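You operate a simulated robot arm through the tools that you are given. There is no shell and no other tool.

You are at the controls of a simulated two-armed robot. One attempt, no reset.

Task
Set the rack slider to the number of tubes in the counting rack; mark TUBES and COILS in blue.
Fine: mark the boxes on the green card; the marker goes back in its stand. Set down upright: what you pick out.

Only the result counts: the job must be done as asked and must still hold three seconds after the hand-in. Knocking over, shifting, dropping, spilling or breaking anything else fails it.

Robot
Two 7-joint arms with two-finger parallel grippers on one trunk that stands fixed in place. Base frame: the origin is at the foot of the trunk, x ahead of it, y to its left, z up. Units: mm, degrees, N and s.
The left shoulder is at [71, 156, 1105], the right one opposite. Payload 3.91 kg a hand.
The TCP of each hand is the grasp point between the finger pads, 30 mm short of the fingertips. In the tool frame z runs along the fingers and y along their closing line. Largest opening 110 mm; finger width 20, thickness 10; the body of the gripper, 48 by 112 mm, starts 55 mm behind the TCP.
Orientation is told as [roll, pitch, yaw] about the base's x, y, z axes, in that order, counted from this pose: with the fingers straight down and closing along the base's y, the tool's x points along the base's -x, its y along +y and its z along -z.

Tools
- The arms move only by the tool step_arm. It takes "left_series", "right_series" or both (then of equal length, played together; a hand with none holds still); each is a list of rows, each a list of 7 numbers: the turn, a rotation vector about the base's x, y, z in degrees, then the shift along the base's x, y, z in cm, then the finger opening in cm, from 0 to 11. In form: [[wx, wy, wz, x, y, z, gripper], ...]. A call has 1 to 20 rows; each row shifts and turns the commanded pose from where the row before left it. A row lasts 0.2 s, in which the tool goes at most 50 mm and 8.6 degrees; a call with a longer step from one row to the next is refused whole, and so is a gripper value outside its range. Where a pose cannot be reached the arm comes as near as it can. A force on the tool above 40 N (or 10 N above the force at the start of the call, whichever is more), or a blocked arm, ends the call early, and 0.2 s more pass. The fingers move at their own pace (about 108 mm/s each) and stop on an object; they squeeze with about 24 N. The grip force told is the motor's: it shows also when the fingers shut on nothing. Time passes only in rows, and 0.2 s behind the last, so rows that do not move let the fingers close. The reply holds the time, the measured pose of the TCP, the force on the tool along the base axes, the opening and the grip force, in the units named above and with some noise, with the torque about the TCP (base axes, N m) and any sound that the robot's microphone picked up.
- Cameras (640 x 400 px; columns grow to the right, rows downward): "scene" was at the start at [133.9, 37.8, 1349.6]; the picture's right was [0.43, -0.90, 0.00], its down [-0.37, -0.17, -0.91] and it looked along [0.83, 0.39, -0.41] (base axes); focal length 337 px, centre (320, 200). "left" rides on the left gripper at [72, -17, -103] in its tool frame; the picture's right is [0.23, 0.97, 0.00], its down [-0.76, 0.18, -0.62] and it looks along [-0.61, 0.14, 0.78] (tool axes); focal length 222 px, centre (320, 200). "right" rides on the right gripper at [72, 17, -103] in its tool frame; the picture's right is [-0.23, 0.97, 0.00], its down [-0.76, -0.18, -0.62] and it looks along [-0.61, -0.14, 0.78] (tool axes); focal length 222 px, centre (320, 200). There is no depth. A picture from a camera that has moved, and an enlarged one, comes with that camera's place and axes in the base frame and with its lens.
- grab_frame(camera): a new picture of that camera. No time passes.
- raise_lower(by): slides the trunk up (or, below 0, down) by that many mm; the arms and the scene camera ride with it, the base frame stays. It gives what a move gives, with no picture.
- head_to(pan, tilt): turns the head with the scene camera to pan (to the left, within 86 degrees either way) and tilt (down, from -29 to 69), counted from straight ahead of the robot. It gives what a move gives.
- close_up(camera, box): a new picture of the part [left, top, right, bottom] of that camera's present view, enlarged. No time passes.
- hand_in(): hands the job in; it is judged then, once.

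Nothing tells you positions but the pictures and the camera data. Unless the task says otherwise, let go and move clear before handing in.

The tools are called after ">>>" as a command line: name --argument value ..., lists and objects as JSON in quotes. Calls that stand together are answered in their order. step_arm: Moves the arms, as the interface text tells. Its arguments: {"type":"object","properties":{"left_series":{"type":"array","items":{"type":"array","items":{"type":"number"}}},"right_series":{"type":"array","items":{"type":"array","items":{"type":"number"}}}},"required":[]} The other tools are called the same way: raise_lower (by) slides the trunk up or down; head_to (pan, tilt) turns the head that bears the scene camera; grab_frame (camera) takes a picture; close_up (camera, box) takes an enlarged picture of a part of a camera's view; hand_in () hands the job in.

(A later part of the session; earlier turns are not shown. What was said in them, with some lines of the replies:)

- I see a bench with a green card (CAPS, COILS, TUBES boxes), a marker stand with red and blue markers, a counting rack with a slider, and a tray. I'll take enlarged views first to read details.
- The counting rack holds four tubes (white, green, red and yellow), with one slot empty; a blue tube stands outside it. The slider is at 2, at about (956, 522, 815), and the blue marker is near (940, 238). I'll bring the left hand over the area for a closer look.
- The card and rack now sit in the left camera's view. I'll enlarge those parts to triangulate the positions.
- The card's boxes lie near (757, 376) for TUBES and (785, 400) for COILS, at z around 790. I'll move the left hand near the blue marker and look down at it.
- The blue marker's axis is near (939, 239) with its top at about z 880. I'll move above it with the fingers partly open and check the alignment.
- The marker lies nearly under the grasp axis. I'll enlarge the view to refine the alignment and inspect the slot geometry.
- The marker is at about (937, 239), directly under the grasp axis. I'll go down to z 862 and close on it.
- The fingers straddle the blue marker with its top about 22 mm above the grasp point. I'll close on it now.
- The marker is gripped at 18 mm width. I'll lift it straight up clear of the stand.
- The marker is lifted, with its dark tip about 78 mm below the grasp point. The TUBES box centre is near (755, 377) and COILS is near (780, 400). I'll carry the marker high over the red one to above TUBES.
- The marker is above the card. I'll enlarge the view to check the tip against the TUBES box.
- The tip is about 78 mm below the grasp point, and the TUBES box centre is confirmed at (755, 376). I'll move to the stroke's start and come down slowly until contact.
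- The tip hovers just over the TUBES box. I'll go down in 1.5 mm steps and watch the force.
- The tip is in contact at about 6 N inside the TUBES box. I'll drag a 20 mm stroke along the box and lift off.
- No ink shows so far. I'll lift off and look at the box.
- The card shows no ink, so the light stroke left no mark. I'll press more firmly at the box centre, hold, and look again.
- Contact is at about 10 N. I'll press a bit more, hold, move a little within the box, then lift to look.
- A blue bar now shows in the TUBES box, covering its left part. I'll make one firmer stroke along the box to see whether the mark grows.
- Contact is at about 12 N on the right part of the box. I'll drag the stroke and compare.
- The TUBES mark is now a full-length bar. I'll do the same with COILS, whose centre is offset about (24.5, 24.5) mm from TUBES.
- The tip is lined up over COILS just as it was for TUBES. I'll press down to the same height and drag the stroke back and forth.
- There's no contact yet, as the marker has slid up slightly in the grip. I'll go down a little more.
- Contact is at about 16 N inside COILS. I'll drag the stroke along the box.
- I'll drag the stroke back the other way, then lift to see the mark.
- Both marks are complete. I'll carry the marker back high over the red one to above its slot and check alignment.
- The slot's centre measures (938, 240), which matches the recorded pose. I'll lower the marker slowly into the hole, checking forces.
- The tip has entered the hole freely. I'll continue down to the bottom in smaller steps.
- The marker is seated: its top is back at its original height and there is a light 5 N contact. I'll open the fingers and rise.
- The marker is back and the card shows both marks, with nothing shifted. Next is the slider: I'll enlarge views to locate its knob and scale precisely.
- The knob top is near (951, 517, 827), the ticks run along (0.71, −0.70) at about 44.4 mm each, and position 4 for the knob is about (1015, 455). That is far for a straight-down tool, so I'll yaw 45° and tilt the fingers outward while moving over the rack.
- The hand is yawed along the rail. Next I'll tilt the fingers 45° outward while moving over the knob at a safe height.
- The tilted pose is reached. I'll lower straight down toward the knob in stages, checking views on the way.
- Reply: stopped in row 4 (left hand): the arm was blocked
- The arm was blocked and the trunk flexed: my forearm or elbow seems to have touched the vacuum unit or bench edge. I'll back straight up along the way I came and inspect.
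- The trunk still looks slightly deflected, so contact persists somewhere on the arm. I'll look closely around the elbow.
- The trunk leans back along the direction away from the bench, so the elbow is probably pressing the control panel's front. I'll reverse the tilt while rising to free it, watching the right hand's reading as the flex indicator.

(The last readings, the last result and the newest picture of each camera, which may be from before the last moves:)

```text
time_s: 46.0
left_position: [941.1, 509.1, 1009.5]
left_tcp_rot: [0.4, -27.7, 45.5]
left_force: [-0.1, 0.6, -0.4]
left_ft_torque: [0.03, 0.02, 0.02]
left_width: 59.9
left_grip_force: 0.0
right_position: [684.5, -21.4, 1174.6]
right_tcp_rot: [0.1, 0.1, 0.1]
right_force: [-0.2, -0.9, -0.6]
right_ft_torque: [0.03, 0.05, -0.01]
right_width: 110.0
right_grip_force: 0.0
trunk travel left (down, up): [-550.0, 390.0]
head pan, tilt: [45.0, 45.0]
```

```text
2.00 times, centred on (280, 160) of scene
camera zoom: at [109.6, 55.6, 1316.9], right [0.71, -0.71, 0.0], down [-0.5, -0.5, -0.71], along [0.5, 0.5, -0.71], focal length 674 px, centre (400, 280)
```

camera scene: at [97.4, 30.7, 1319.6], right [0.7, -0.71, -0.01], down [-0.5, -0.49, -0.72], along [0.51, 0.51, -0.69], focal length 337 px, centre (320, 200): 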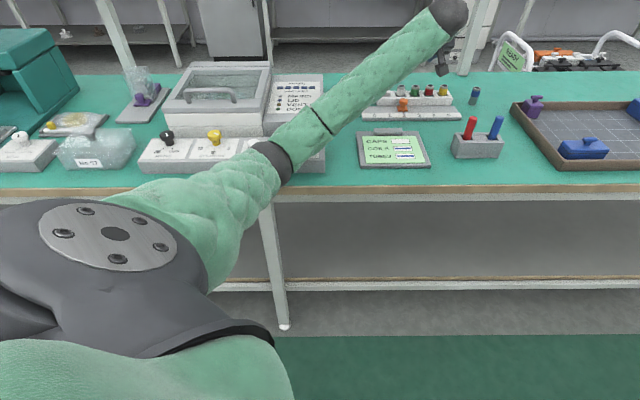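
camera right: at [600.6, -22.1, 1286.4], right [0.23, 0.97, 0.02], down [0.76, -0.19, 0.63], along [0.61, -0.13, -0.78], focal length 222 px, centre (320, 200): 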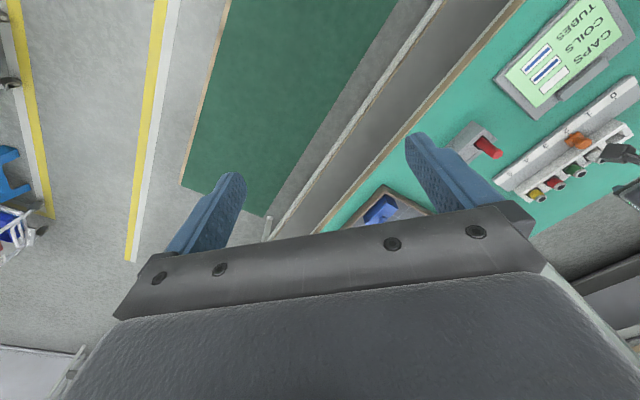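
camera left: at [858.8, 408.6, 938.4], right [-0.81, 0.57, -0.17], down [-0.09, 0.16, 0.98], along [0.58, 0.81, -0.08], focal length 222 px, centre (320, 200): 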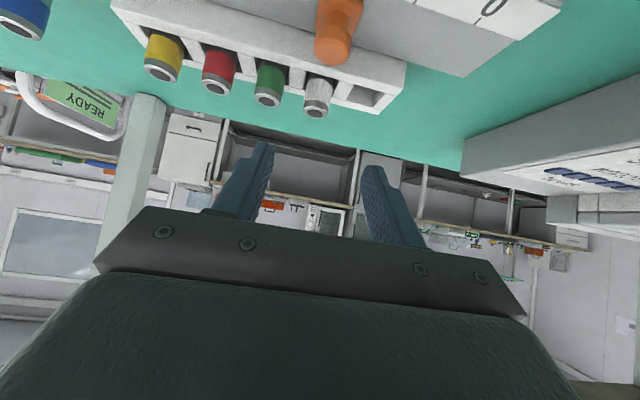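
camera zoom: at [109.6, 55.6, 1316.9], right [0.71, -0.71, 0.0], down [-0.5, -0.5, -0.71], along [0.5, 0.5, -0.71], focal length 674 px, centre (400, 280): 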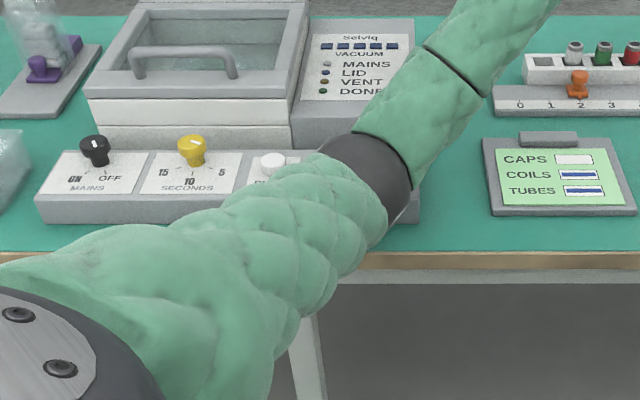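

The arm is free again: the right hand's reading is back to normal. A straighter arm keeps the elbow high, so I'll use only about 28° of tilt here and descend in short stages.

>>> step_arm --left_series '[[0, 0, 0, 0.1, 0, -2, 6], [0, 0, 0, 0.1, 0, -2, 6], [0, 0, 0, 0, 0, 0, 6]]'

>>> close_up --camera "scene" --box '[120, 60, 440, 260]'

```text
time_s: 46.9
left_position: [944.4, 507.6, 972.6]
left_tcp_rot: [0.4, -27.9, 45.4]
left_force: [0.9, -0.6, -0.6]
left_ft_torque: [0.02, 0.04, 0.0]
left_width: 60.1
left_grip_force: 0.2
right_position: [683.5, -21.8, 1176.6]
right_tcp_rot: [0.0, 0.0, 0.0]
right_force: [-0.6, -0.3, -0.1]
right_ft_torque: [0.0, -0.02, 0.02]
right_width: 110.1
right_grip_force: 0.0
trunk travel left (down, up): [-550.0, 390.0]
head pan, tilt: [45.0, 45.0]
```

```text
2.00 times, centred on (280, 160) of scene
camera zoom: at [106.9, 54.4, 1317.5], right [0.71, -0.71, 0.0], down [-0.5, -0.5, -0.71], along [0.5, 0.5, -0.71], focal length 674 px, centre (400, 280)
```

zoom: 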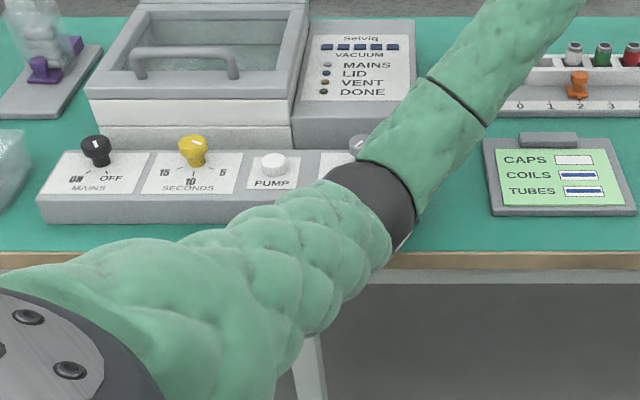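

The elbow still hangs low in this pose, so raising the trunk will lift it well clear of the control panel while the reach stays sufficient. I'll raise the trunk by 200 mm.

>>> raise_lower --by 200

>>> head_to --pan 35 --tilt 45

>>> grab_frame --camera "scene"

>>> grab_frame --camera "left"

```text
time_s: 49.0
left_position: [944.3, 509.3, 1171.1]
left_tcp_rot: [0.3, -27.7, 45.6]
left_force: [0.0, -0.1, 0.2]
left_ft_torque: [-0.01, 0.02, 0.01]
left_width: 59.9
left_grip_force: 0.2
right_position: [685.3, -20.6, 1376.7]
right_tcp_rot: [-0.1, 0.0, 0.0]
right_force: [0.2, -0.8, -0.1]
right_ft_torque: [-0.01, 0.01, -0.04]
right_width: 110.1
right_grip_force: 0.1
trunk travel left (down, up): [-750.0, 190.0]
head pan, tilt: [45.0, 45.0]
```

```text
time_s: 49.7
left_position: [944.8, 508.4, 1170.2]
left_tcp_rot: [0.3, -27.9, 45.5]
left_force: [0.1, 0.4, -0.4]
left_ft_torque: [-0.01, -0.04, 0.0]
left_width: 59.9
left_grip_force: 0.0
right_position: [686.3, -20.6, 1376.6]
right_tcp_rot: [-0.1, 0.1, 0.0]
right_force: [0.0, -0.2, -0.7]
right_ft_torque: [0.02, 0.0, -0.01]
right_width: 109.7
right_grip_force: 0.1
trunk travel left (down, up): [-750.0, 190.0]
head pan, tilt: [35.0, 45.0]
```

```text
taken
camera scene: at [117.2, 44.9, 1517.3], right [0.57, -0.82, 0.0], down [-0.58, -0.41, -0.71], along [0.58, 0.41, -0.71], focal length 337 px, centre (320, 200)
```

scene: 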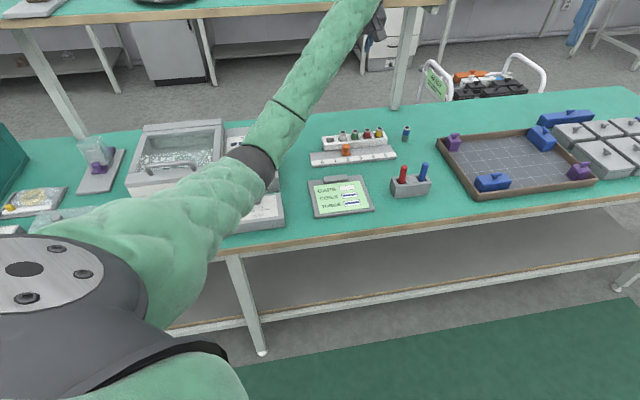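

```text
taken
camera left: at [878.7, 417.0, 1227.2], right [-0.84, 0.54, -0.1], down [0.14, 0.39, 0.91], along [0.53, 0.74, -0.41], focal length 222 px, centre (320, 200)
```

left: 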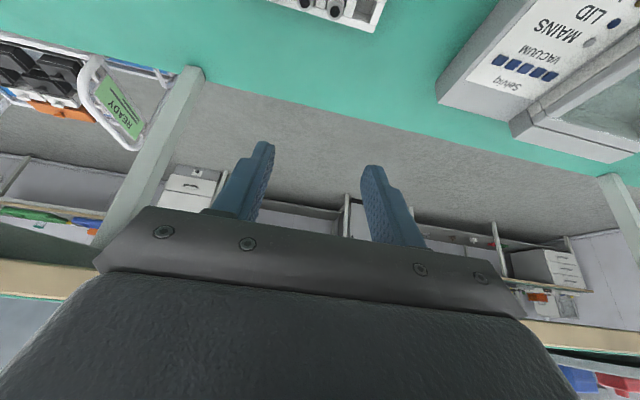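

The trunk is up and the head now sees the rack clearly. I'll lower the hand again above the knob, watching for flex.

>>> step_arm --left_series '[[0, 0, 0, 0, 0, -3, 6], [0, 0, 0, 0, 0, -4, 6], [0, 0, 0, 0, 0, -4, 6], [0, 0, 0, 0, 0, -4, 6], [0, 0, 0, 0, 0, -3, 6], [0, 0, 0, 0, 0, 0, 6]]'

>>> grab_frame --camera "scene"

>>> grab_frame --camera "left"

```text
time_s: 51.1
left_position: [946.4, 508.5, 990.3]
left_tcp_rot: [0.3, -27.9, 45.4]
left_force: [-0.2, 0.0, -0.1]
left_ft_torque: [0.01, -0.03, -0.03]
left_width: 60.2
left_grip_force: 0.0
right_position: [684.6, -21.1, 1375.6]
right_tcp_rot: [0.0, 0.0, 0.0]
right_force: [0.5, -0.1, 0.0]
right_ft_torque: [0.01, -0.04, -0.02]
right_width: 110.1
right_grip_force: 0.2
trunk travel left (down, up): [-750.0, 190.0]
head pan, tilt: [35.0, 45.0]
```

```text
taken
camera scene: at [117.0, 44.7, 1517.3], right [0.57, -0.82, 0.0], down [-0.58, -0.41, -0.71], along [0.58, 0.41, -0.71], focal length 337 px, centre (320, 200)
```

scene: 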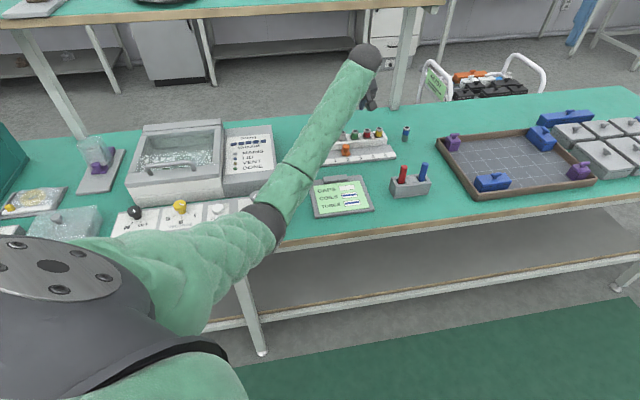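

```text
taken
camera left: at [880.0, 417.1, 1046.4], right [-0.84, 0.54, -0.1], down [0.14, 0.39, 0.91], along [0.53, 0.74, -0.41], focal length 222 px, centre (320, 200)
```

left: 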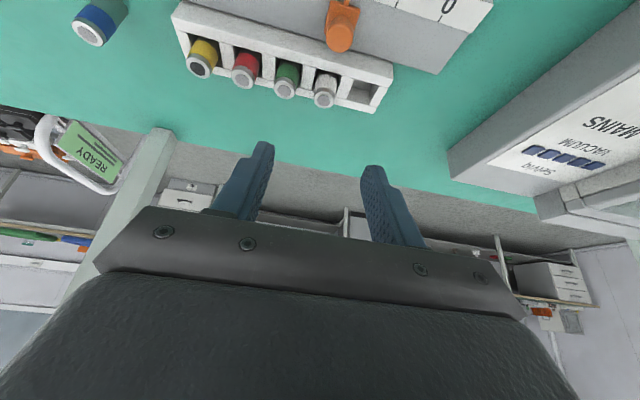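

The knob appears where predicted. I'll check the control panel and go down further.

>>> close_up --camera "scene" --box '[100, 110, 300, 245]'

>>> step_arm --left_series '[[0, 0, 0, -0.1, 0.1, -3, 6], [0, 0, 0, -0.1, 0.1, -3, 6], [0, 0, 0, 0, 0, -2.5, 6], [0, 0, 0, 0, 0, 0, 6]]'

>>> grab_frame --camera "scene"

>>> grab_frame --camera "left"

```text
2.96 times, centred on (200, 178) of scene
camera zoom: at [117.0, 44.7, 1517.3], right [0.57, -0.82, 0.0], down [-0.58, -0.41, -0.71], along [0.58, 0.41, -0.71], focal length 998 px, centre (676, 267)
```

zoom: 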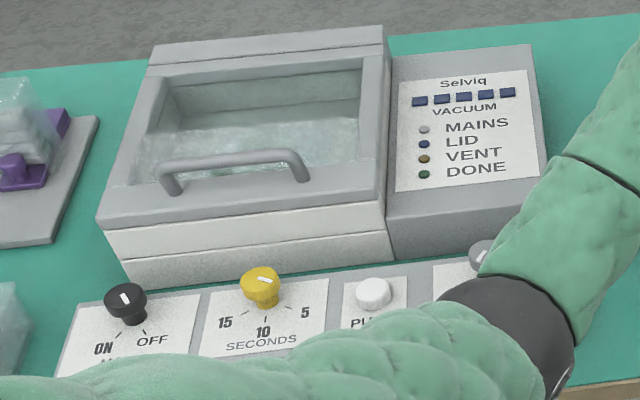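

```text
time_s: 52.1
left_position: [943.8, 509.8, 905.7]
left_tcp_rot: [0.2, -27.8, 45.4]
left_force: [0.3, 0.3, 0.6]
left_ft_torque: [-0.02, 0.03, 0.03]
left_width: 60.0
left_grip_force: 0.0
right_position: [683.9, -20.8, 1376.3]
right_tcp_rot: [0.1, 0.0, -0.1]
right_force: [0.2, -0.1, 0.3]
right_ft_torque: [0.04, 0.02, 0.0]
right_width: 109.9
right_grip_force: 0.1
trunk travel left (down, up): [-750.0, 190.0]
head pan, tilt: [35.0, 45.0]
```

```text
taken
camera scene: at [117.0, 44.7, 1517.3], right [0.57, -0.82, 0.0], down [-0.58, -0.41, -0.71], along [0.58, 0.41, -0.71], focal length 337 px, centre (320, 200)
```

scene: 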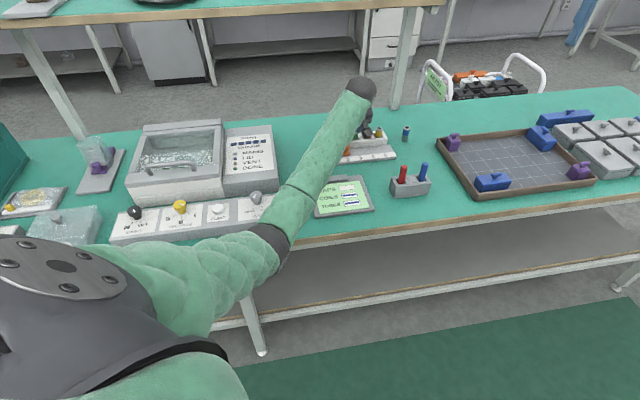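

```text
taken
camera left: at [877.0, 419.2, 963.1], right [-0.84, 0.54, -0.1], down [0.14, 0.39, 0.91], along [0.53, 0.74, -0.41], focal length 222 px, centre (320, 200)
```

left: 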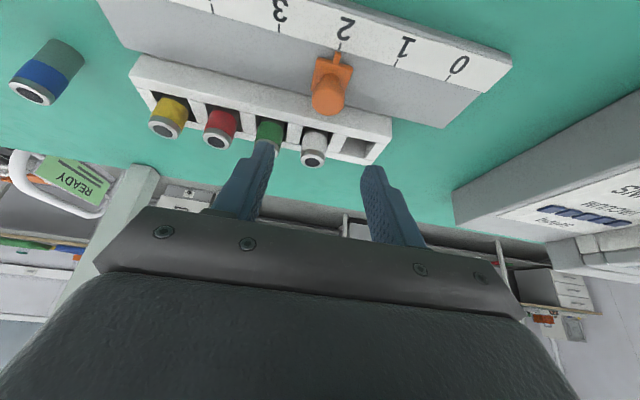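

The knob sits centred between the fingers along the rail. I'll lower to just above the rail so the fingers straddle it.

>>> step_arm --left_series '[[0, 0, 0, 0, 0, -2, 6], [0, 0, 0, 0, 0, -2, 6], [0, 0, 0, 0, 0, -1.2, 6], [0, 0, 0, 0, 0, 0, 6]]'

>>> grab_frame --camera "left"

>>> close_up --camera "scene" --box '[310, 70, 430, 210]'

>>> grab_frame --camera "right"

```text
time_s: 53.1
left_position: [942.6, 510.8, 852.3]
left_tcp_rot: [0.2, -27.8, 45.5]
left_force: [-1.0, 1.1, -0.5]
left_ft_torque: [0.0, -0.03, -0.01]
left_width: 60.0
left_grip_force: 0.0
right_position: [684.2, -19.8, 1376.9]
right_tcp_rot: [0.1, 0.1, 0.0]
right_force: [-0.3, -0.1, 0.0]
right_ft_torque: [-0.03, 0.0, -0.01]
right_width: 109.8
right_grip_force: 0.1
trunk travel left (down, up): [-750.0, 190.0]
head pan, tilt: [35.0, 45.0]
```

```text
taken
camera left: at [876.6, 418.6, 909.3], right [-0.84, 0.54, -0.1], down [0.14, 0.39, 0.91], along [0.53, 0.74, -0.41], focal length 222 px, centre (320, 200)
```

left: 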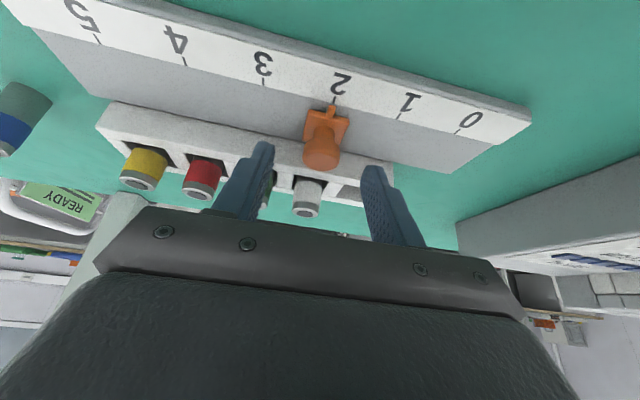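

```text
2.86 times, centred on (370, 140) of scene
camera zoom: at [117.1, 44.8, 1517.3], right [0.57, -0.82, 0.0], down [-0.58, -0.41, -0.71], along [0.58, 0.41, -0.71], focal length 963 px, centre (177, 371)
```

zoom: 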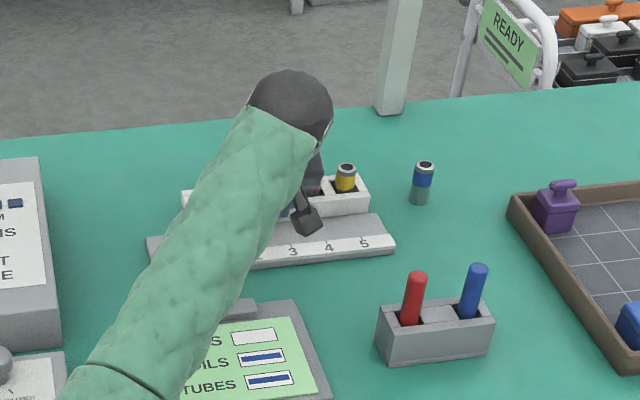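

```text
taken
camera right: at [611.7, -4.0, 1480.0], right [0.23, 0.97, 0.0], down [0.76, -0.18, 0.62], along [0.61, -0.14, -0.78], focal length 222 px, centre (320, 200)
```

right: 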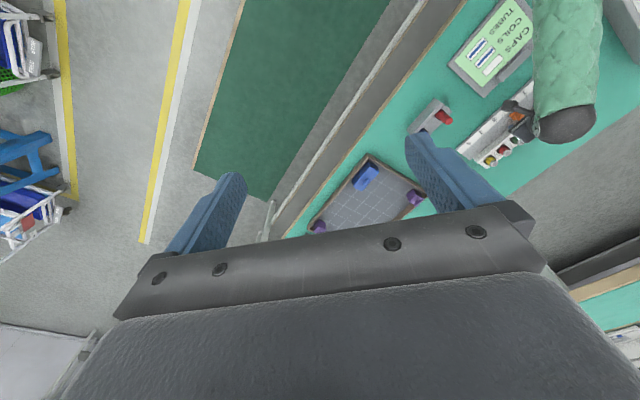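

The left camera clearly sees the scale and the slider's pointer. I'll lower the last 16 mm and then narrow the fingers loosely around the knob.

>>> step_arm --left_series '[[0, 0, 0, 0, 0, -1, 6], [0, 0, 0, 0, 0, -0.6, 6], [0, 0, 0, 0, 0, 0, 5], [0, 0, 0, 0, 0, 0, 4]]'

>>> grab_frame --camera "left"

>>> close_up --camera "left" --box '[220, 90, 420, 240]'

```text
time_s: 54.1
left_position: [943.1, 511.6, 837.3]
left_tcp_rot: [0.3, -27.9, 45.5]
left_force: [-0.3, 0.3, 0.1]
left_ft_torque: [-0.02, -0.03, -0.01]
left_width: 40.1
left_grip_force: 0.2
right_position: [685.4, -19.8, 1376.0]
right_tcp_rot: [0.0, 0.1, 0.0]
right_force: [0.2, -0.4, -0.4]
right_ft_torque: [-0.01, -0.02, 0.01]
right_width: 109.9
right_grip_force: 0.1
trunk travel left (down, up): [-750.0, 190.0]
head pan, tilt: [35.0, 45.0]
```

```text
taken
camera left: at [876.5, 418.9, 893.7], right [-0.84, 0.54, -0.1], down [0.14, 0.39, 0.91], along [0.53, 0.74, -0.41], focal length 222 px, centre (320, 200)
```

left: 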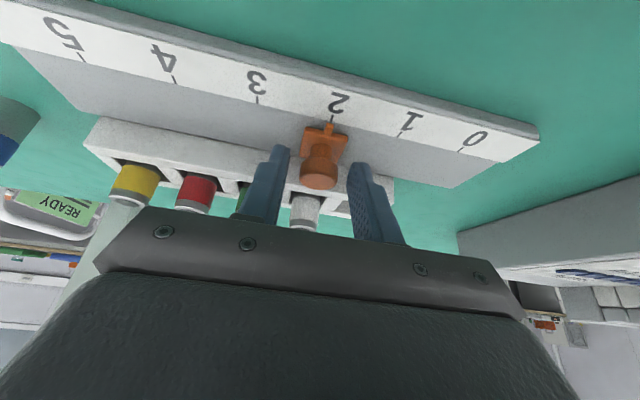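

```text
2.67 times, centred on (320, 165) of left
camera zoom: at [876.5, 418.9, 893.7], right [-0.84, 0.54, -0.1], down [0.14, 0.39, 0.91], along [0.53, 0.74, -0.41], focal length 592 px, centre (320, 293)
```

zoom: 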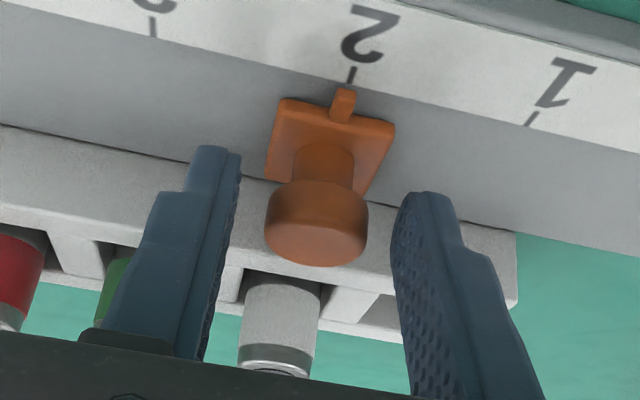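

The fingers straddle the cap evenly. I'll raise 2 mm to clear the slider's base plate and narrow to just around the 25 mm cap.

>>> step_arm --left_series '[[0, 0, 0, 0, 0, 0.2, 4], [0, 0, 0, 0, 0, 0, 3.2], [0, 0, 0, 0, 0, 0, 2.8], [0, 0, 0, 0, 0, 0, 2.8]]'

>>> close_up --camera "left" --box '[220, 90, 420, 240]'

```text
time_s: 55.1
left_position: [944.4, 510.9, 838.9]
left_tcp_rot: [0.5, -27.9, 45.5]
left_force: [0.3, -0.6, -0.7]
left_ft_torque: [-0.01, 0.01, -0.01]
left_width: 28.0
left_grip_force: 0.2
right_position: [685.9, -21.5, 1376.9]
right_tcp_rot: [0.0, 0.2, 0.0]
right_force: [0.6, 0.0, 0.2]
right_ft_torque: [0.01, -0.05, 0.02]
right_width: 109.9
right_grip_force: 0.0
trunk travel left (down, up): [-750.0, 190.0]
head pan, tilt: [35.0, 45.0]
```

```text
2.67 times, centred on (320, 165) of left
camera zoom: at [876.6, 418.8, 896.1], right [-0.84, 0.54, -0.1], down [0.14, 0.39, 0.91], along [0.53, 0.74, -0.41], focal length 592 px, centre (320, 293)
```

zoom: 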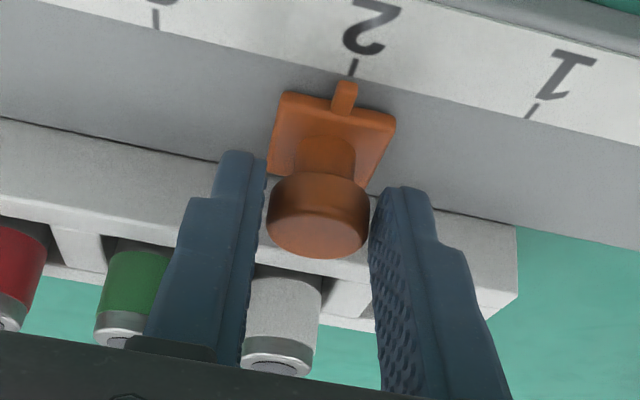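

The fingers loosely enclose the cap. I'll push along the rail direction in 1 cm steps, about 40 mm first, and check.

>>> step_arm --left_series '[[0, 0, 0, 0.355, -0.352, 0, 2.8], [0, 0, 0, 0.711, -0.703, 0, 2.8], [0, 0, 0, 0.711, -0.703, 0, 2.8], [0, 0, 0, 0.711, -0.703, 0, 2.8], [0, 0, 0, 0.711, -0.703, 0, 2.8], [0, 0, 0, 0, 0, 0, 2.8]]'

>>> close_up --camera "left" --box '[180, 50, 460, 240]'

```text
time_s: 56.5
left_position: [974.2, 478.8, 840.7]
left_tcp_rot: [0.3, -27.9, 45.4]
left_force: [-0.1, 0.7, 0.2]
left_ft_torque: [0.0, -0.02, 0.03]
left_width: 28.0
left_grip_force: 0.1
right_position: [684.0, -20.4, 1376.5]
right_tcp_rot: [-0.1, 0.1, 0.0]
right_force: [-0.8, -0.9, -0.3]
right_ft_torque: [0.03, 0.0, 0.01]
right_width: 110.1
right_grip_force: 0.1
trunk travel left (down, up): [-750.0, 190.0]
head pan, tilt: [35.0, 45.0]
```

```text
2.11 times, centred on (320, 145) of left
camera zoom: at [908.0, 387.4, 896.9], right [-0.84, 0.54, -0.1], down [0.14, 0.39, 0.91], along [0.53, 0.74, -0.41], focal length 468 px, centre (320, 316)
```

zoom: 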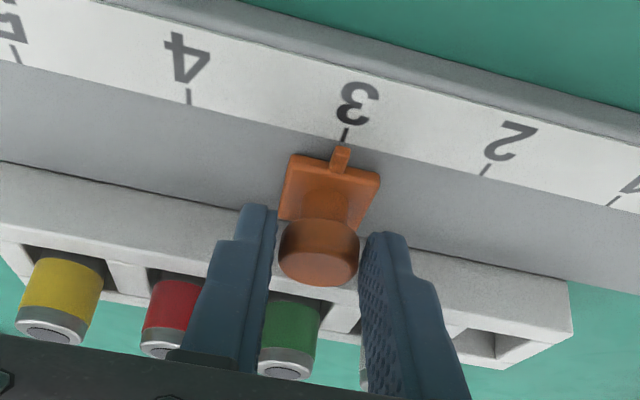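

The slider moved freely to 3. I'll push another 44 mm to 4.

>>> step_arm --left_series '[[0, 0, 0, 0.711, -0.703, 0, 2.8], [0, 0, 0, 0.711, -0.703, 0, 2.8], [0, 0, 0, 0.711, -0.703, 0, 2.8], [0, 0, 0, 0.711, -0.703, 0, 2.8], [0, 0, 0, 0.25, -0.247, 0, 2.8], [0, 0, 0, 0, 0, 0, 2.8]]'

>>> close_up --camera "left" --box '[180, 50, 460, 240]'

>>> close_up --camera "scene" --box '[290, 70, 430, 210]'

```text
time_s: 57.9
left_position: [1006.3, 447.9, 840.6]
left_tcp_rot: [0.2, -27.9, 45.5]
left_force: [-0.5, 0.2, 0.3]
left_ft_torque: [0.0, 0.05, 0.03]
left_width: 28.1
left_grip_force: 0.1
right_position: [685.3, -21.3, 1376.4]
right_tcp_rot: [0.1, 0.2, 0.0]
right_force: [0.3, 0.0, -0.1]
right_ft_torque: [0.01, 0.0, 0.04]
right_width: 110.1
right_grip_force: 0.0
trunk travel left (down, up): [-750.0, 190.0]
head pan, tilt: [35.0, 45.0]
```

```text
2.11 times, centred on (320, 145) of left
camera zoom: at [939.8, 356.8, 896.4], right [-0.84, 0.54, -0.1], down [0.14, 0.39, 0.91], along [0.53, 0.74, -0.41], focal length 468 px, centre (320, 316)
```

zoom: 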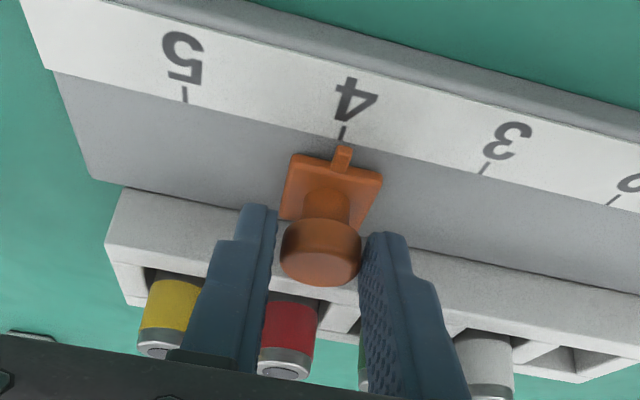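

```text
2.86 times, centred on (360, 140) of scene
camera zoom: at [117.2, 44.7, 1517.3], right [0.57, -0.82, 0.0], down [-0.58, -0.41, -0.71], along [0.58, 0.41, -0.71], focal length 963 px, centre (206, 371)
```

zoom: 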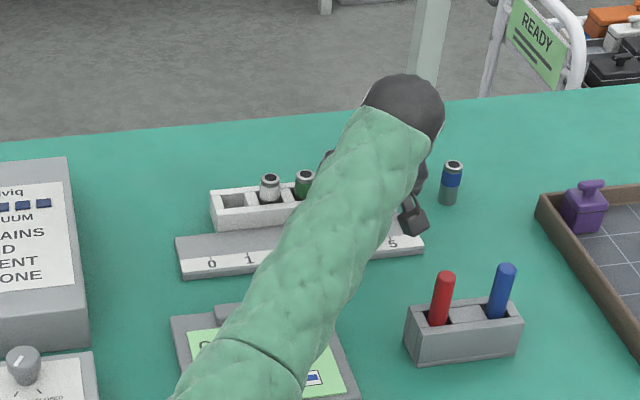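

The slider is close to 4, perhaps 2–3 mm short. I'll enlarge to compare the pointer with the tick.

>>> close_up --camera "left" --box '[290, 80, 370, 140]'

```text
6.67 times, centred on (330, 110) of left
camera zoom: at [939.8, 356.8, 896.4], right [-0.84, 0.54, -0.1], down [0.14, 0.39, 0.91], along [0.53, 0.74, -0.41], focal length 1481 px, centre (253, 800)
```

zoom: 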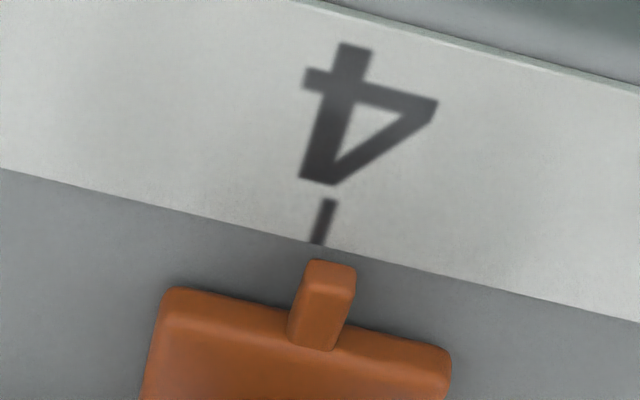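

The pointer is about 2 mm short of the tick. I'll nudge 2 mm further.

>>> step_arm --left_series '[[0, 0, 0, 0.135, -0.134, 0, 2.8], [0, 0, 0, 0, 0, 0, 2.8]]'

>>> close_up --camera "left" --box '[290, 80, 370, 140]'

>>> close_up --camera "left" --box '[180, 50, 460, 240]'

```text
time_s: 58.5
left_position: [1007.7, 449.0, 839.9]
left_tcp_rot: [0.3, -27.9, 45.5]
left_force: [-0.9, 0.5, 0.1]
left_ft_torque: [0.02, 0.06, -0.01]
left_width: 27.9
left_grip_force: 0.1
right_position: [683.8, -20.2, 1376.4]
right_tcp_rot: [0.0, 0.1, 0.0]
right_force: [0.4, -0.4, 0.4]
right_ft_torque: [0.03, 0.01, -0.03]
right_width: 110.2
right_grip_force: 0.1
trunk travel left (down, up): [-750.0, 190.0]
head pan, tilt: [35.0, 45.0]
```

```text
6.67 times, centred on (330, 110) of left
camera zoom: at [940.8, 355.9, 896.1], right [-0.84, 0.54, -0.1], down [0.14, 0.39, 0.91], along [0.53, 0.74, -0.41], focal length 1481 px, centre (253, 800)
```

zoom: 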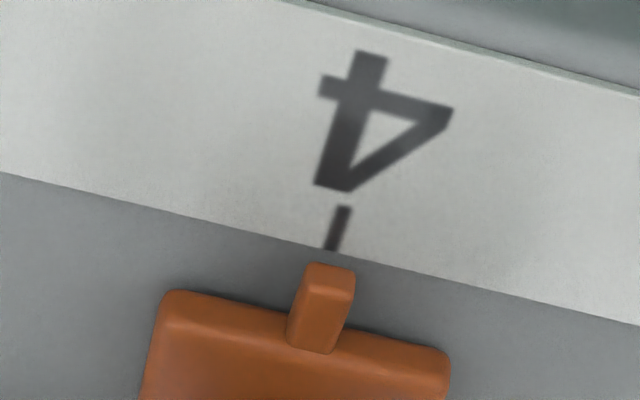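

```text
2.11 times, centred on (320, 145) of left
camera zoom: at [940.8, 355.9, 896.1], right [-0.84, 0.54, -0.1], down [0.14, 0.39, 0.91], along [0.53, 0.74, -0.41], focal length 468 px, centre (320, 316)
```

zoom: 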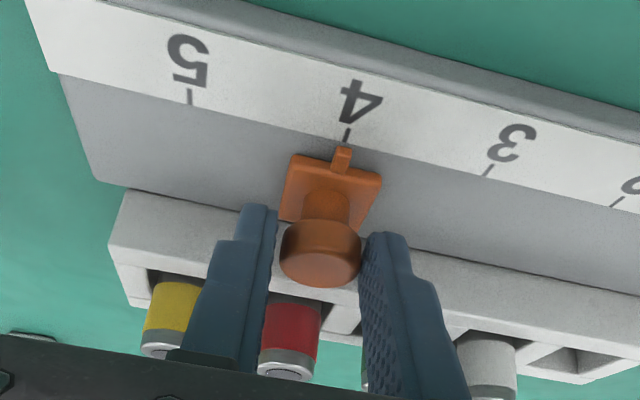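

The pointer now lines up with 4. I'll open the fingers and rise straight up.

>>> step_arm --left_series '[[0, 0, 0, 0, 0, 0, 3.4], [0, 0, 0, 0, 0, 0, 4.4], [0, 0, 0, 0, 0, 0, 5], [0, 0, 0, 0, 0, 1.5, 5], [0, 0, 0, 0, 0, 3, 5], [0, 0, 0, 0, 0, 4, 5], [0, 0, 0, 0, 0, 4, 5], [0, 0, 0, 0, 0, 0, 5]]'

>>> grab_frame --camera "left"

>>> grab_frame --camera "scene"

```text
time_s: 60.3
left_position: [1008.9, 447.4, 964.5]
left_tcp_rot: [0.3, -27.8, 45.5]
left_force: [-0.2, -0.3, -0.2]
left_ft_torque: [0.03, -0.01, 0.02]
left_width: 49.9
left_grip_force: 0.1
right_position: [685.8, -21.3, 1376.6]
right_tcp_rot: [0.0, 0.1, 0.0]
right_force: [-0.3, -0.4, -1.0]
right_ft_torque: [0.02, 0.0, 0.01]
right_width: 109.9
right_grip_force: 0.2
trunk travel left (down, up): [-750.0, 190.0]
head pan, tilt: [35.0, 45.0]
```

```text
taken
camera left: at [941.2, 356.3, 1021.0], right [-0.84, 0.54, -0.1], down [0.14, 0.39, 0.91], along [0.53, 0.74, -0.41], focal length 222 px, centre (320, 200)
```

left: 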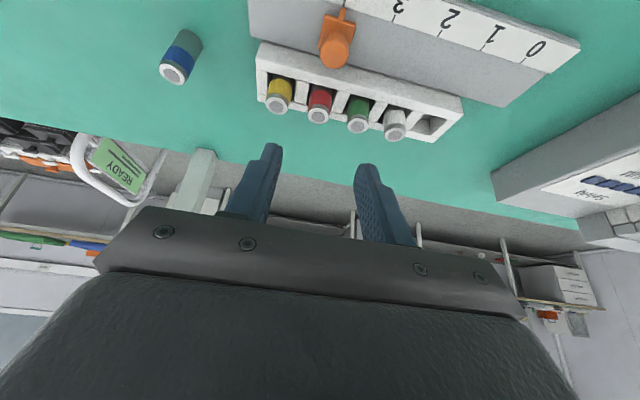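

```text
taken
camera scene: at [117.6, 45.0, 1517.2], right [0.57, -0.82, 0.0], down [-0.58, -0.41, -0.71], along [0.58, 0.41, -0.71], focal length 337 px, centre (320, 200)
```

scene: 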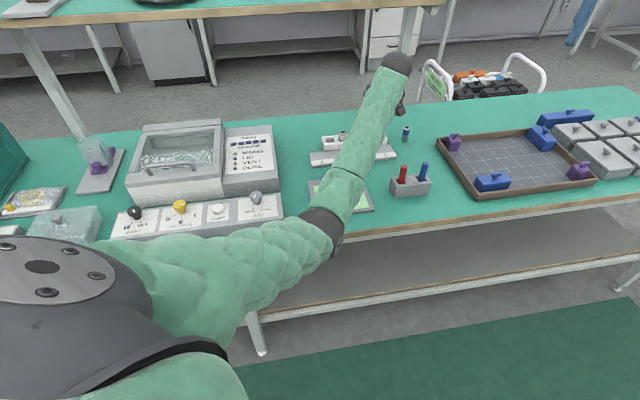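

The hand is clear. I'll rise further, undo the tilt and look over everything from the head.

>>> step_arm --left_series '[[0, 0, 0, 0, 0, 4, 5], [0, 0, 0, 0, 0, 4, 5], [0, 0, 0, 0, 0, 4, 5], [0, 0, 0, 0, 0, 4, 5], [0, 0, 0, 0, 0, 4, 5], [-5, 5, 0, -1, 1, 2, 5], [-5, 5, 0, -2, 2, 0, 5], [-5, 5, 0, -2, 2, 0, 5], [-4.5, 4.5, 0, -2, 2, 0, 5], [0, 0, 0, -3, 2.5, 0, 5], [0, 0, 0, -3, 2.5, 0, 5], [0, 0, 0, -3, 2.5, 0, 5], [0, 0, 0, -3, 2.5, 0, 5], [0, 0, 0, 0, 0, 0, 5]]'

>>> grab_frame --camera "scene"

>>> close_up --camera "scene" --box '[290, 110, 450, 220]'

>>> close_up --camera "scene" --box '[100, 110, 300, 245]'

```text
time_s: 63.3
left_position: [820.4, 617.4, 1184.6]
left_tcp_rot: [0.5, -0.3, 45.4]
left_force: [-0.4, -0.3, 0.5]
left_ft_torque: [0.03, 0.04, 0.04]
left_width: 50.0
left_grip_force: 0.2
right_position: [685.3, -21.2, 1377.0]
right_tcp_rot: [0.0, 0.0, -0.1]
right_force: [0.1, 0.6, -0.5]
right_ft_torque: [0.02, -0.01, 0.0]
right_width: 110.3
right_grip_force: 0.3
trunk travel left (down, up): [-750.0, 190.0]
head pan, tilt: [35.0, 45.0]
```

```text
taken
camera scene: at [117.7, 44.2, 1517.2], right [0.57, -0.82, 0.0], down [-0.58, -0.41, -0.71], along [0.58, 0.41, -0.71], focal length 337 px, centre (320, 200)
```

scene: 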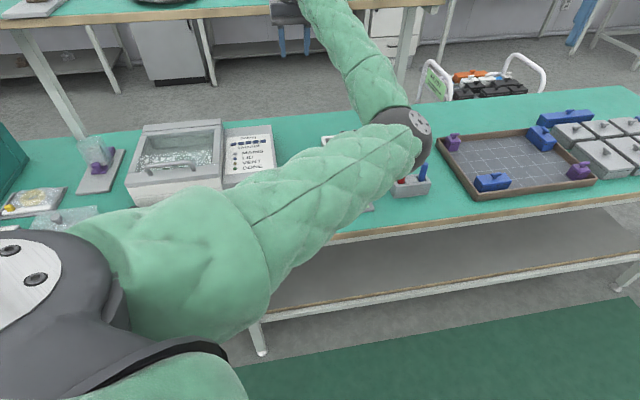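

```text
3.64 times, centred on (370, 165) of scene
camera zoom: at [117.7, 44.2, 1517.2], right [0.57, -0.82, 0.0], down [-0.58, -0.41, -0.71], along [0.58, 0.41, -0.71], focal length 1225 px, centre (138, 327)
```

zoom: 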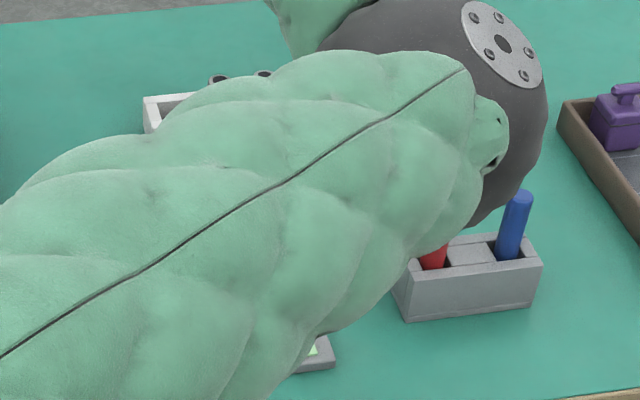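

```text
2.96 times, centred on (200, 178) of scene
camera zoom: at [117.7, 44.2, 1517.2], right [0.57, -0.82, 0.0], down [-0.58, -0.41, -0.71], along [0.58, 0.41, -0.71], focal length 998 px, centre (676, 267)
```

zoom: 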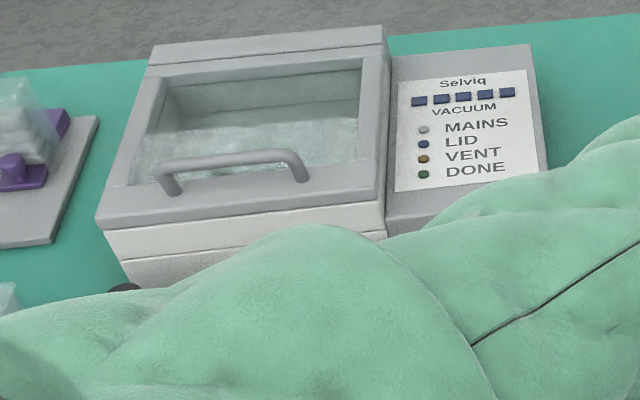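

The elbow has swung high with nothing touched. I'll turn the wrist back and return the hand to near its starting place so the view clears.

>>> step_arm --left_series '[[0, 0, -7.45, -2, 1.2, 1.2, 5], [0, 0, -7.45, -3, 1.2, 1.2, 5], [0, 0, -7.45, -3.5, 1.2, 1.2, 5], [0, 0, -7.45, -3.5, 1.2, 1.2, 5], [0, 0, -7.45, -3.5, 1.2, 1.2, 5], [0, 0, -7.45, -3.5, 1.2, 1, 5], [0, 0, 0, -3, 0, 0, 5], [0, 0, 0, 0, 0, 0, 5]]'

>>> grab_frame --camera "scene"

>>> grab_frame --camera "right"

>>> grab_frame --camera "left"

```text
time_s: 65.1
left_position: [596.8, 689.3, 1257.0]
left_tcp_rot: [0.4, -0.3, 0.8]
left_force: [-0.4, 0.8, 0.8]
left_ft_torque: [-0.02, 0.01, 0.0]
left_width: 50.1
left_grip_force: 0.1
right_position: [685.6, -20.9, 1375.0]
right_tcp_rot: [0.0, 0.1, -0.1]
right_force: [-0.8, 0.0, -0.9]
right_ft_torque: [0.0, -0.01, 0.01]
right_width: 109.9
right_grip_force: 0.2
trunk travel left (down, up): [-750.0, 190.0]
head pan, tilt: [35.0, 45.0]
```

```text
taken
camera scene: at [117.6, 44.8, 1517.2], right [0.57, -0.82, 0.0], down [-0.58, -0.41, -0.71], along [0.58, 0.41, -0.71], focal length 337 px, centre (320, 200)
```

scene: 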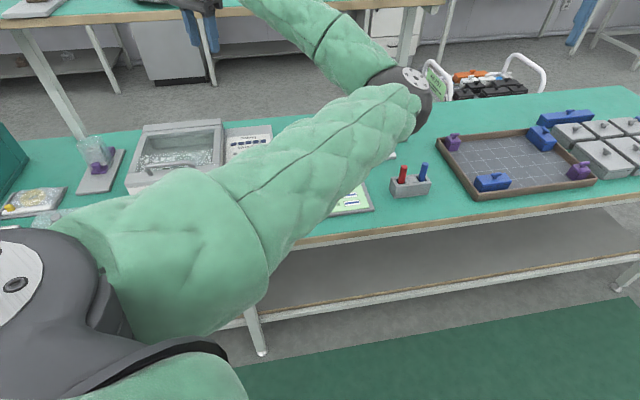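

```text
taken
camera right: at [612.2, -4.0, 1479.8], right [0.23, 0.97, 0.0], down [0.76, -0.18, 0.62], along [0.61, -0.14, -0.78], focal length 222 px, centre (320, 200)
```

right: 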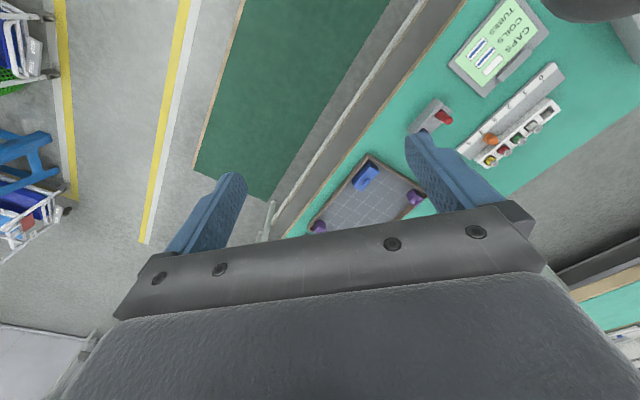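

```text
taken
camera left: at [524.6, 671.8, 1357.7], right [-0.24, 0.97, 0.01], down [0.76, 0.18, 0.63], along [0.61, 0.16, -0.78], focal length 222 px, centre (320, 200)
```

left: 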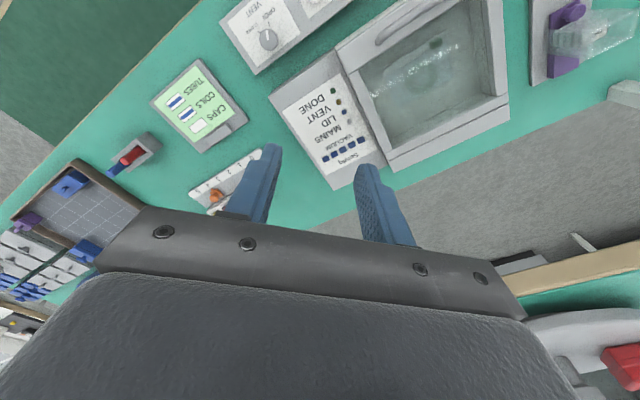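

The right and left cameras now see the scene unobstructed. I'll enlarge the slider, card, stand and control panel.

>>> close_up --camera "right" --box '[440, 50, 580, 180]'

>>> close_up --camera "left" --box '[90, 40, 280, 220]'

>>> close_up --camera "left" --box '[210, 0, 400, 180]'

```text
3.08 times, centred on (510, 115) of right
camera zoom: at [612.2, -4.0, 1479.8], right [0.23, 0.97, 0.0], down [0.76, -0.18, 0.62], along [0.61, -0.14, -0.78], focal length 684 px, centre (-265, 462)
```

zoom: 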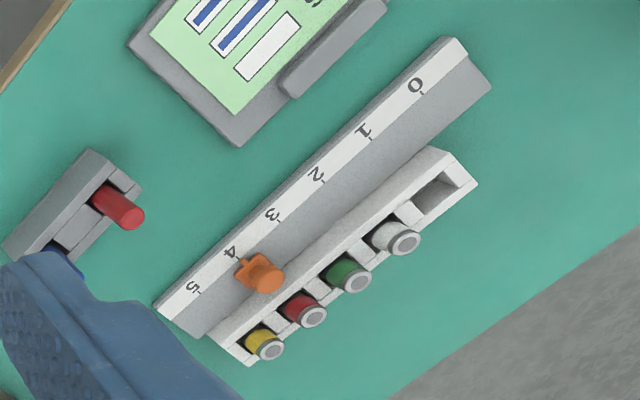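

```text
2.22 times, centred on (185, 130) of left
camera zoom: at [524.6, 671.8, 1357.7], right [-0.24, 0.97, 0.01], down [0.76, 0.18, 0.63], along [0.61, 0.16, -0.78], focal length 494 px, centre (620, 356)
```

zoom: 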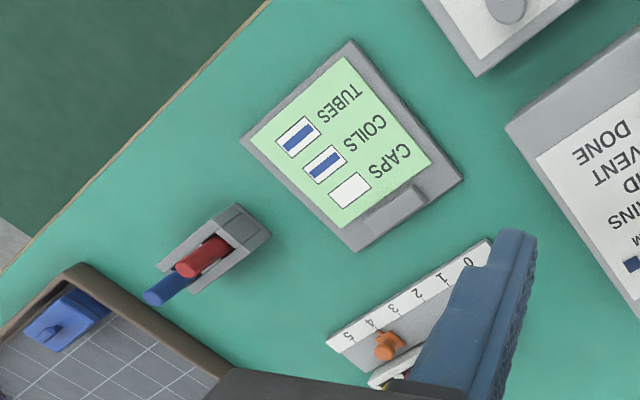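

```text
2.22 times, centred on (305, 90) of left
camera zoom: at [524.6, 671.8, 1357.7], right [-0.24, 0.97, 0.01], down [0.76, 0.18, 0.63], along [0.61, 0.16, -0.78], focal length 494 px, centre (353, 444)
```

zoom: 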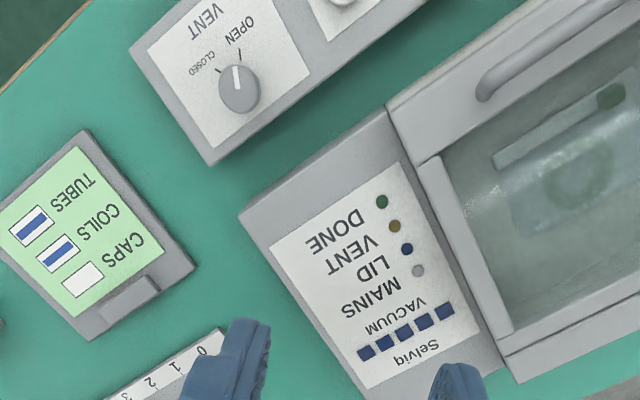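

The slider is at 4, both marks are there, and both markers stand in place. To be sure the vacuum unit did not shift when my elbow touched it, I'll return the left hand to its exact starting pose and compare with the first picture.

>>> step_arm --left_series '[[0, 0, 0, 0, 0, -4, 8], [-0.4, 0.3, -0.8, 0.09, 0.14, -4, 11], [0, 0, 0, 0, 0, -4, 11], [0, 0, 0, 0, 0, -4, 11], [0, 0, 0, 0, 0, -4.1, 11], [0, 0, 0, 0, 0, 0, 11], [0, 0, 0, 0, 0, 0, 11]]'

>>> grab_frame --camera "left"

>>> grab_frame --camera "scene"

```text
time_s: 66.7
left_position: [598.6, 692.0, 1055.0]
left_tcp_rot: [0.1, 0.1, 0.0]
left_force: [-0.4, 0.4, 0.6]
left_ft_torque: [-0.01, 0.01, -0.02]
left_width: 109.8
left_grip_force: 0.1
right_position: [684.9, -20.5, 1375.7]
right_tcp_rot: [-0.1, 0.0, 0.0]
right_force: [0.2, 0.4, 0.3]
right_ft_torque: [0.03, -0.02, 0.01]
right_width: 109.8
right_grip_force: 0.0
trunk travel left (down, up): [-750.0, 190.0]
head pan, tilt: [35.0, 45.0]
```

```text
taken
camera left: at [526.4, 675.2, 1156.9], right [-0.23, 0.97, 0.0], down [0.76, 0.18, 0.62], along [0.61, 0.14, -0.78], focal length 222 px, centre (320, 200)
```

left: 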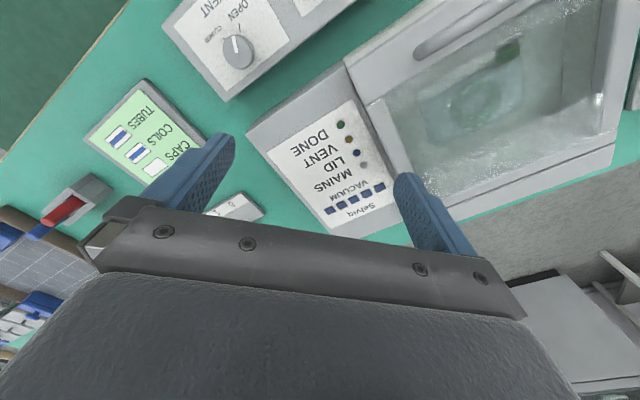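

```text
taken
camera scene: at [117.4, 45.0, 1517.2], right [0.57, -0.82, 0.0], down [-0.58, -0.41, -0.71], along [0.58, 0.41, -0.71], focal length 337 px, centre (320, 200)
```

scene: 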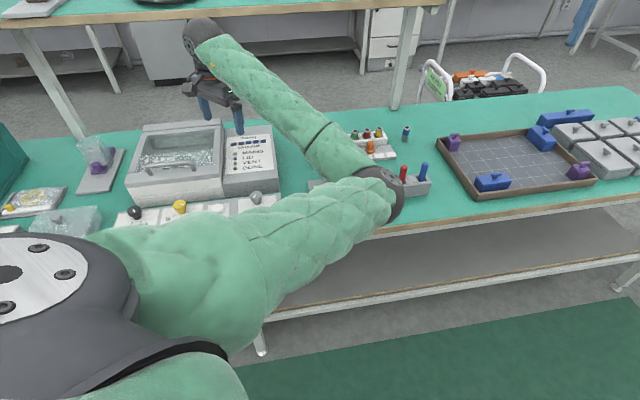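

Everything matches the first picture to the pixel: the vacuum unit, VENT knob and card haven't moved. One last enlarged check of the slider pointer and marker stand before handing in.

>>> close_up --camera "scene" --box '[340, 110, 440, 200]'

>>> close_up --camera "right" --box '[455, 110, 535, 170]'

```text
4.44 times, centred on (390, 155) of scene
camera zoom: at [117.4, 45.0, 1517.2], right [0.57, -0.82, 0.0], down [-0.58, -0.41, -0.71], along [0.58, 0.41, -0.71], focal length 1497 px, centre (9, 400)
```

zoom: 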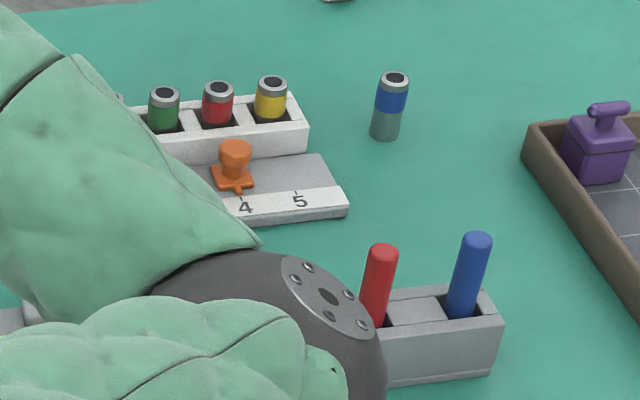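

```text
6.67 times, centred on (495, 140) of right
camera zoom: at [612.0, -3.8, 1479.9], right [0.23, 0.97, 0.0], down [0.76, -0.18, 0.62], along [0.61, -0.14, -0.78], focal length 1481 px, centre (-847, 600)
```

zoom: 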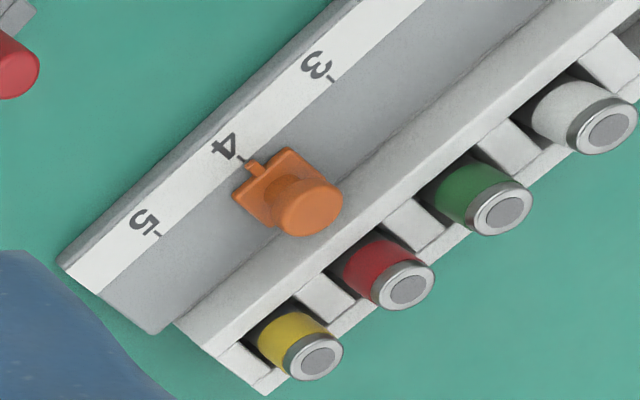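

The slider pointer is on 4, matching the four tubes in the rack. TUBES and COILS are marked in blue, the marker stands upright in its slot, and both hands are clear, so I'm handing in.

>>> hand_in

```text
The job is handed in.
```

The job is handed in. The last pictures show everything done as asked; the tool only confirmed the hand-in, not a pass.

- **Slider:** it points at 4. The counting rack holds four tubes (white, green, red and yellow); the blue tube stands on the bench outside it, so I didn't count it.
- **Card:** the TUBES and COILS boxes each have a full blue bar, and CAPS is blank. A first light stroke left no ink, so I pressed harder to get the marks.
- **Marker:** the blue marker is back upright in its slot in the stand.
- **Blocked move:** while I was reaching for the slider, the left arm was blocked, probably by the elbow against the vacuum unit's control panel. I backed off and finished with the trunk raised 200 mm, where it still is. Comparing the left camera's view with its first picture from the same pose, the vacuum unit, its VENT knob and the card show no shift.
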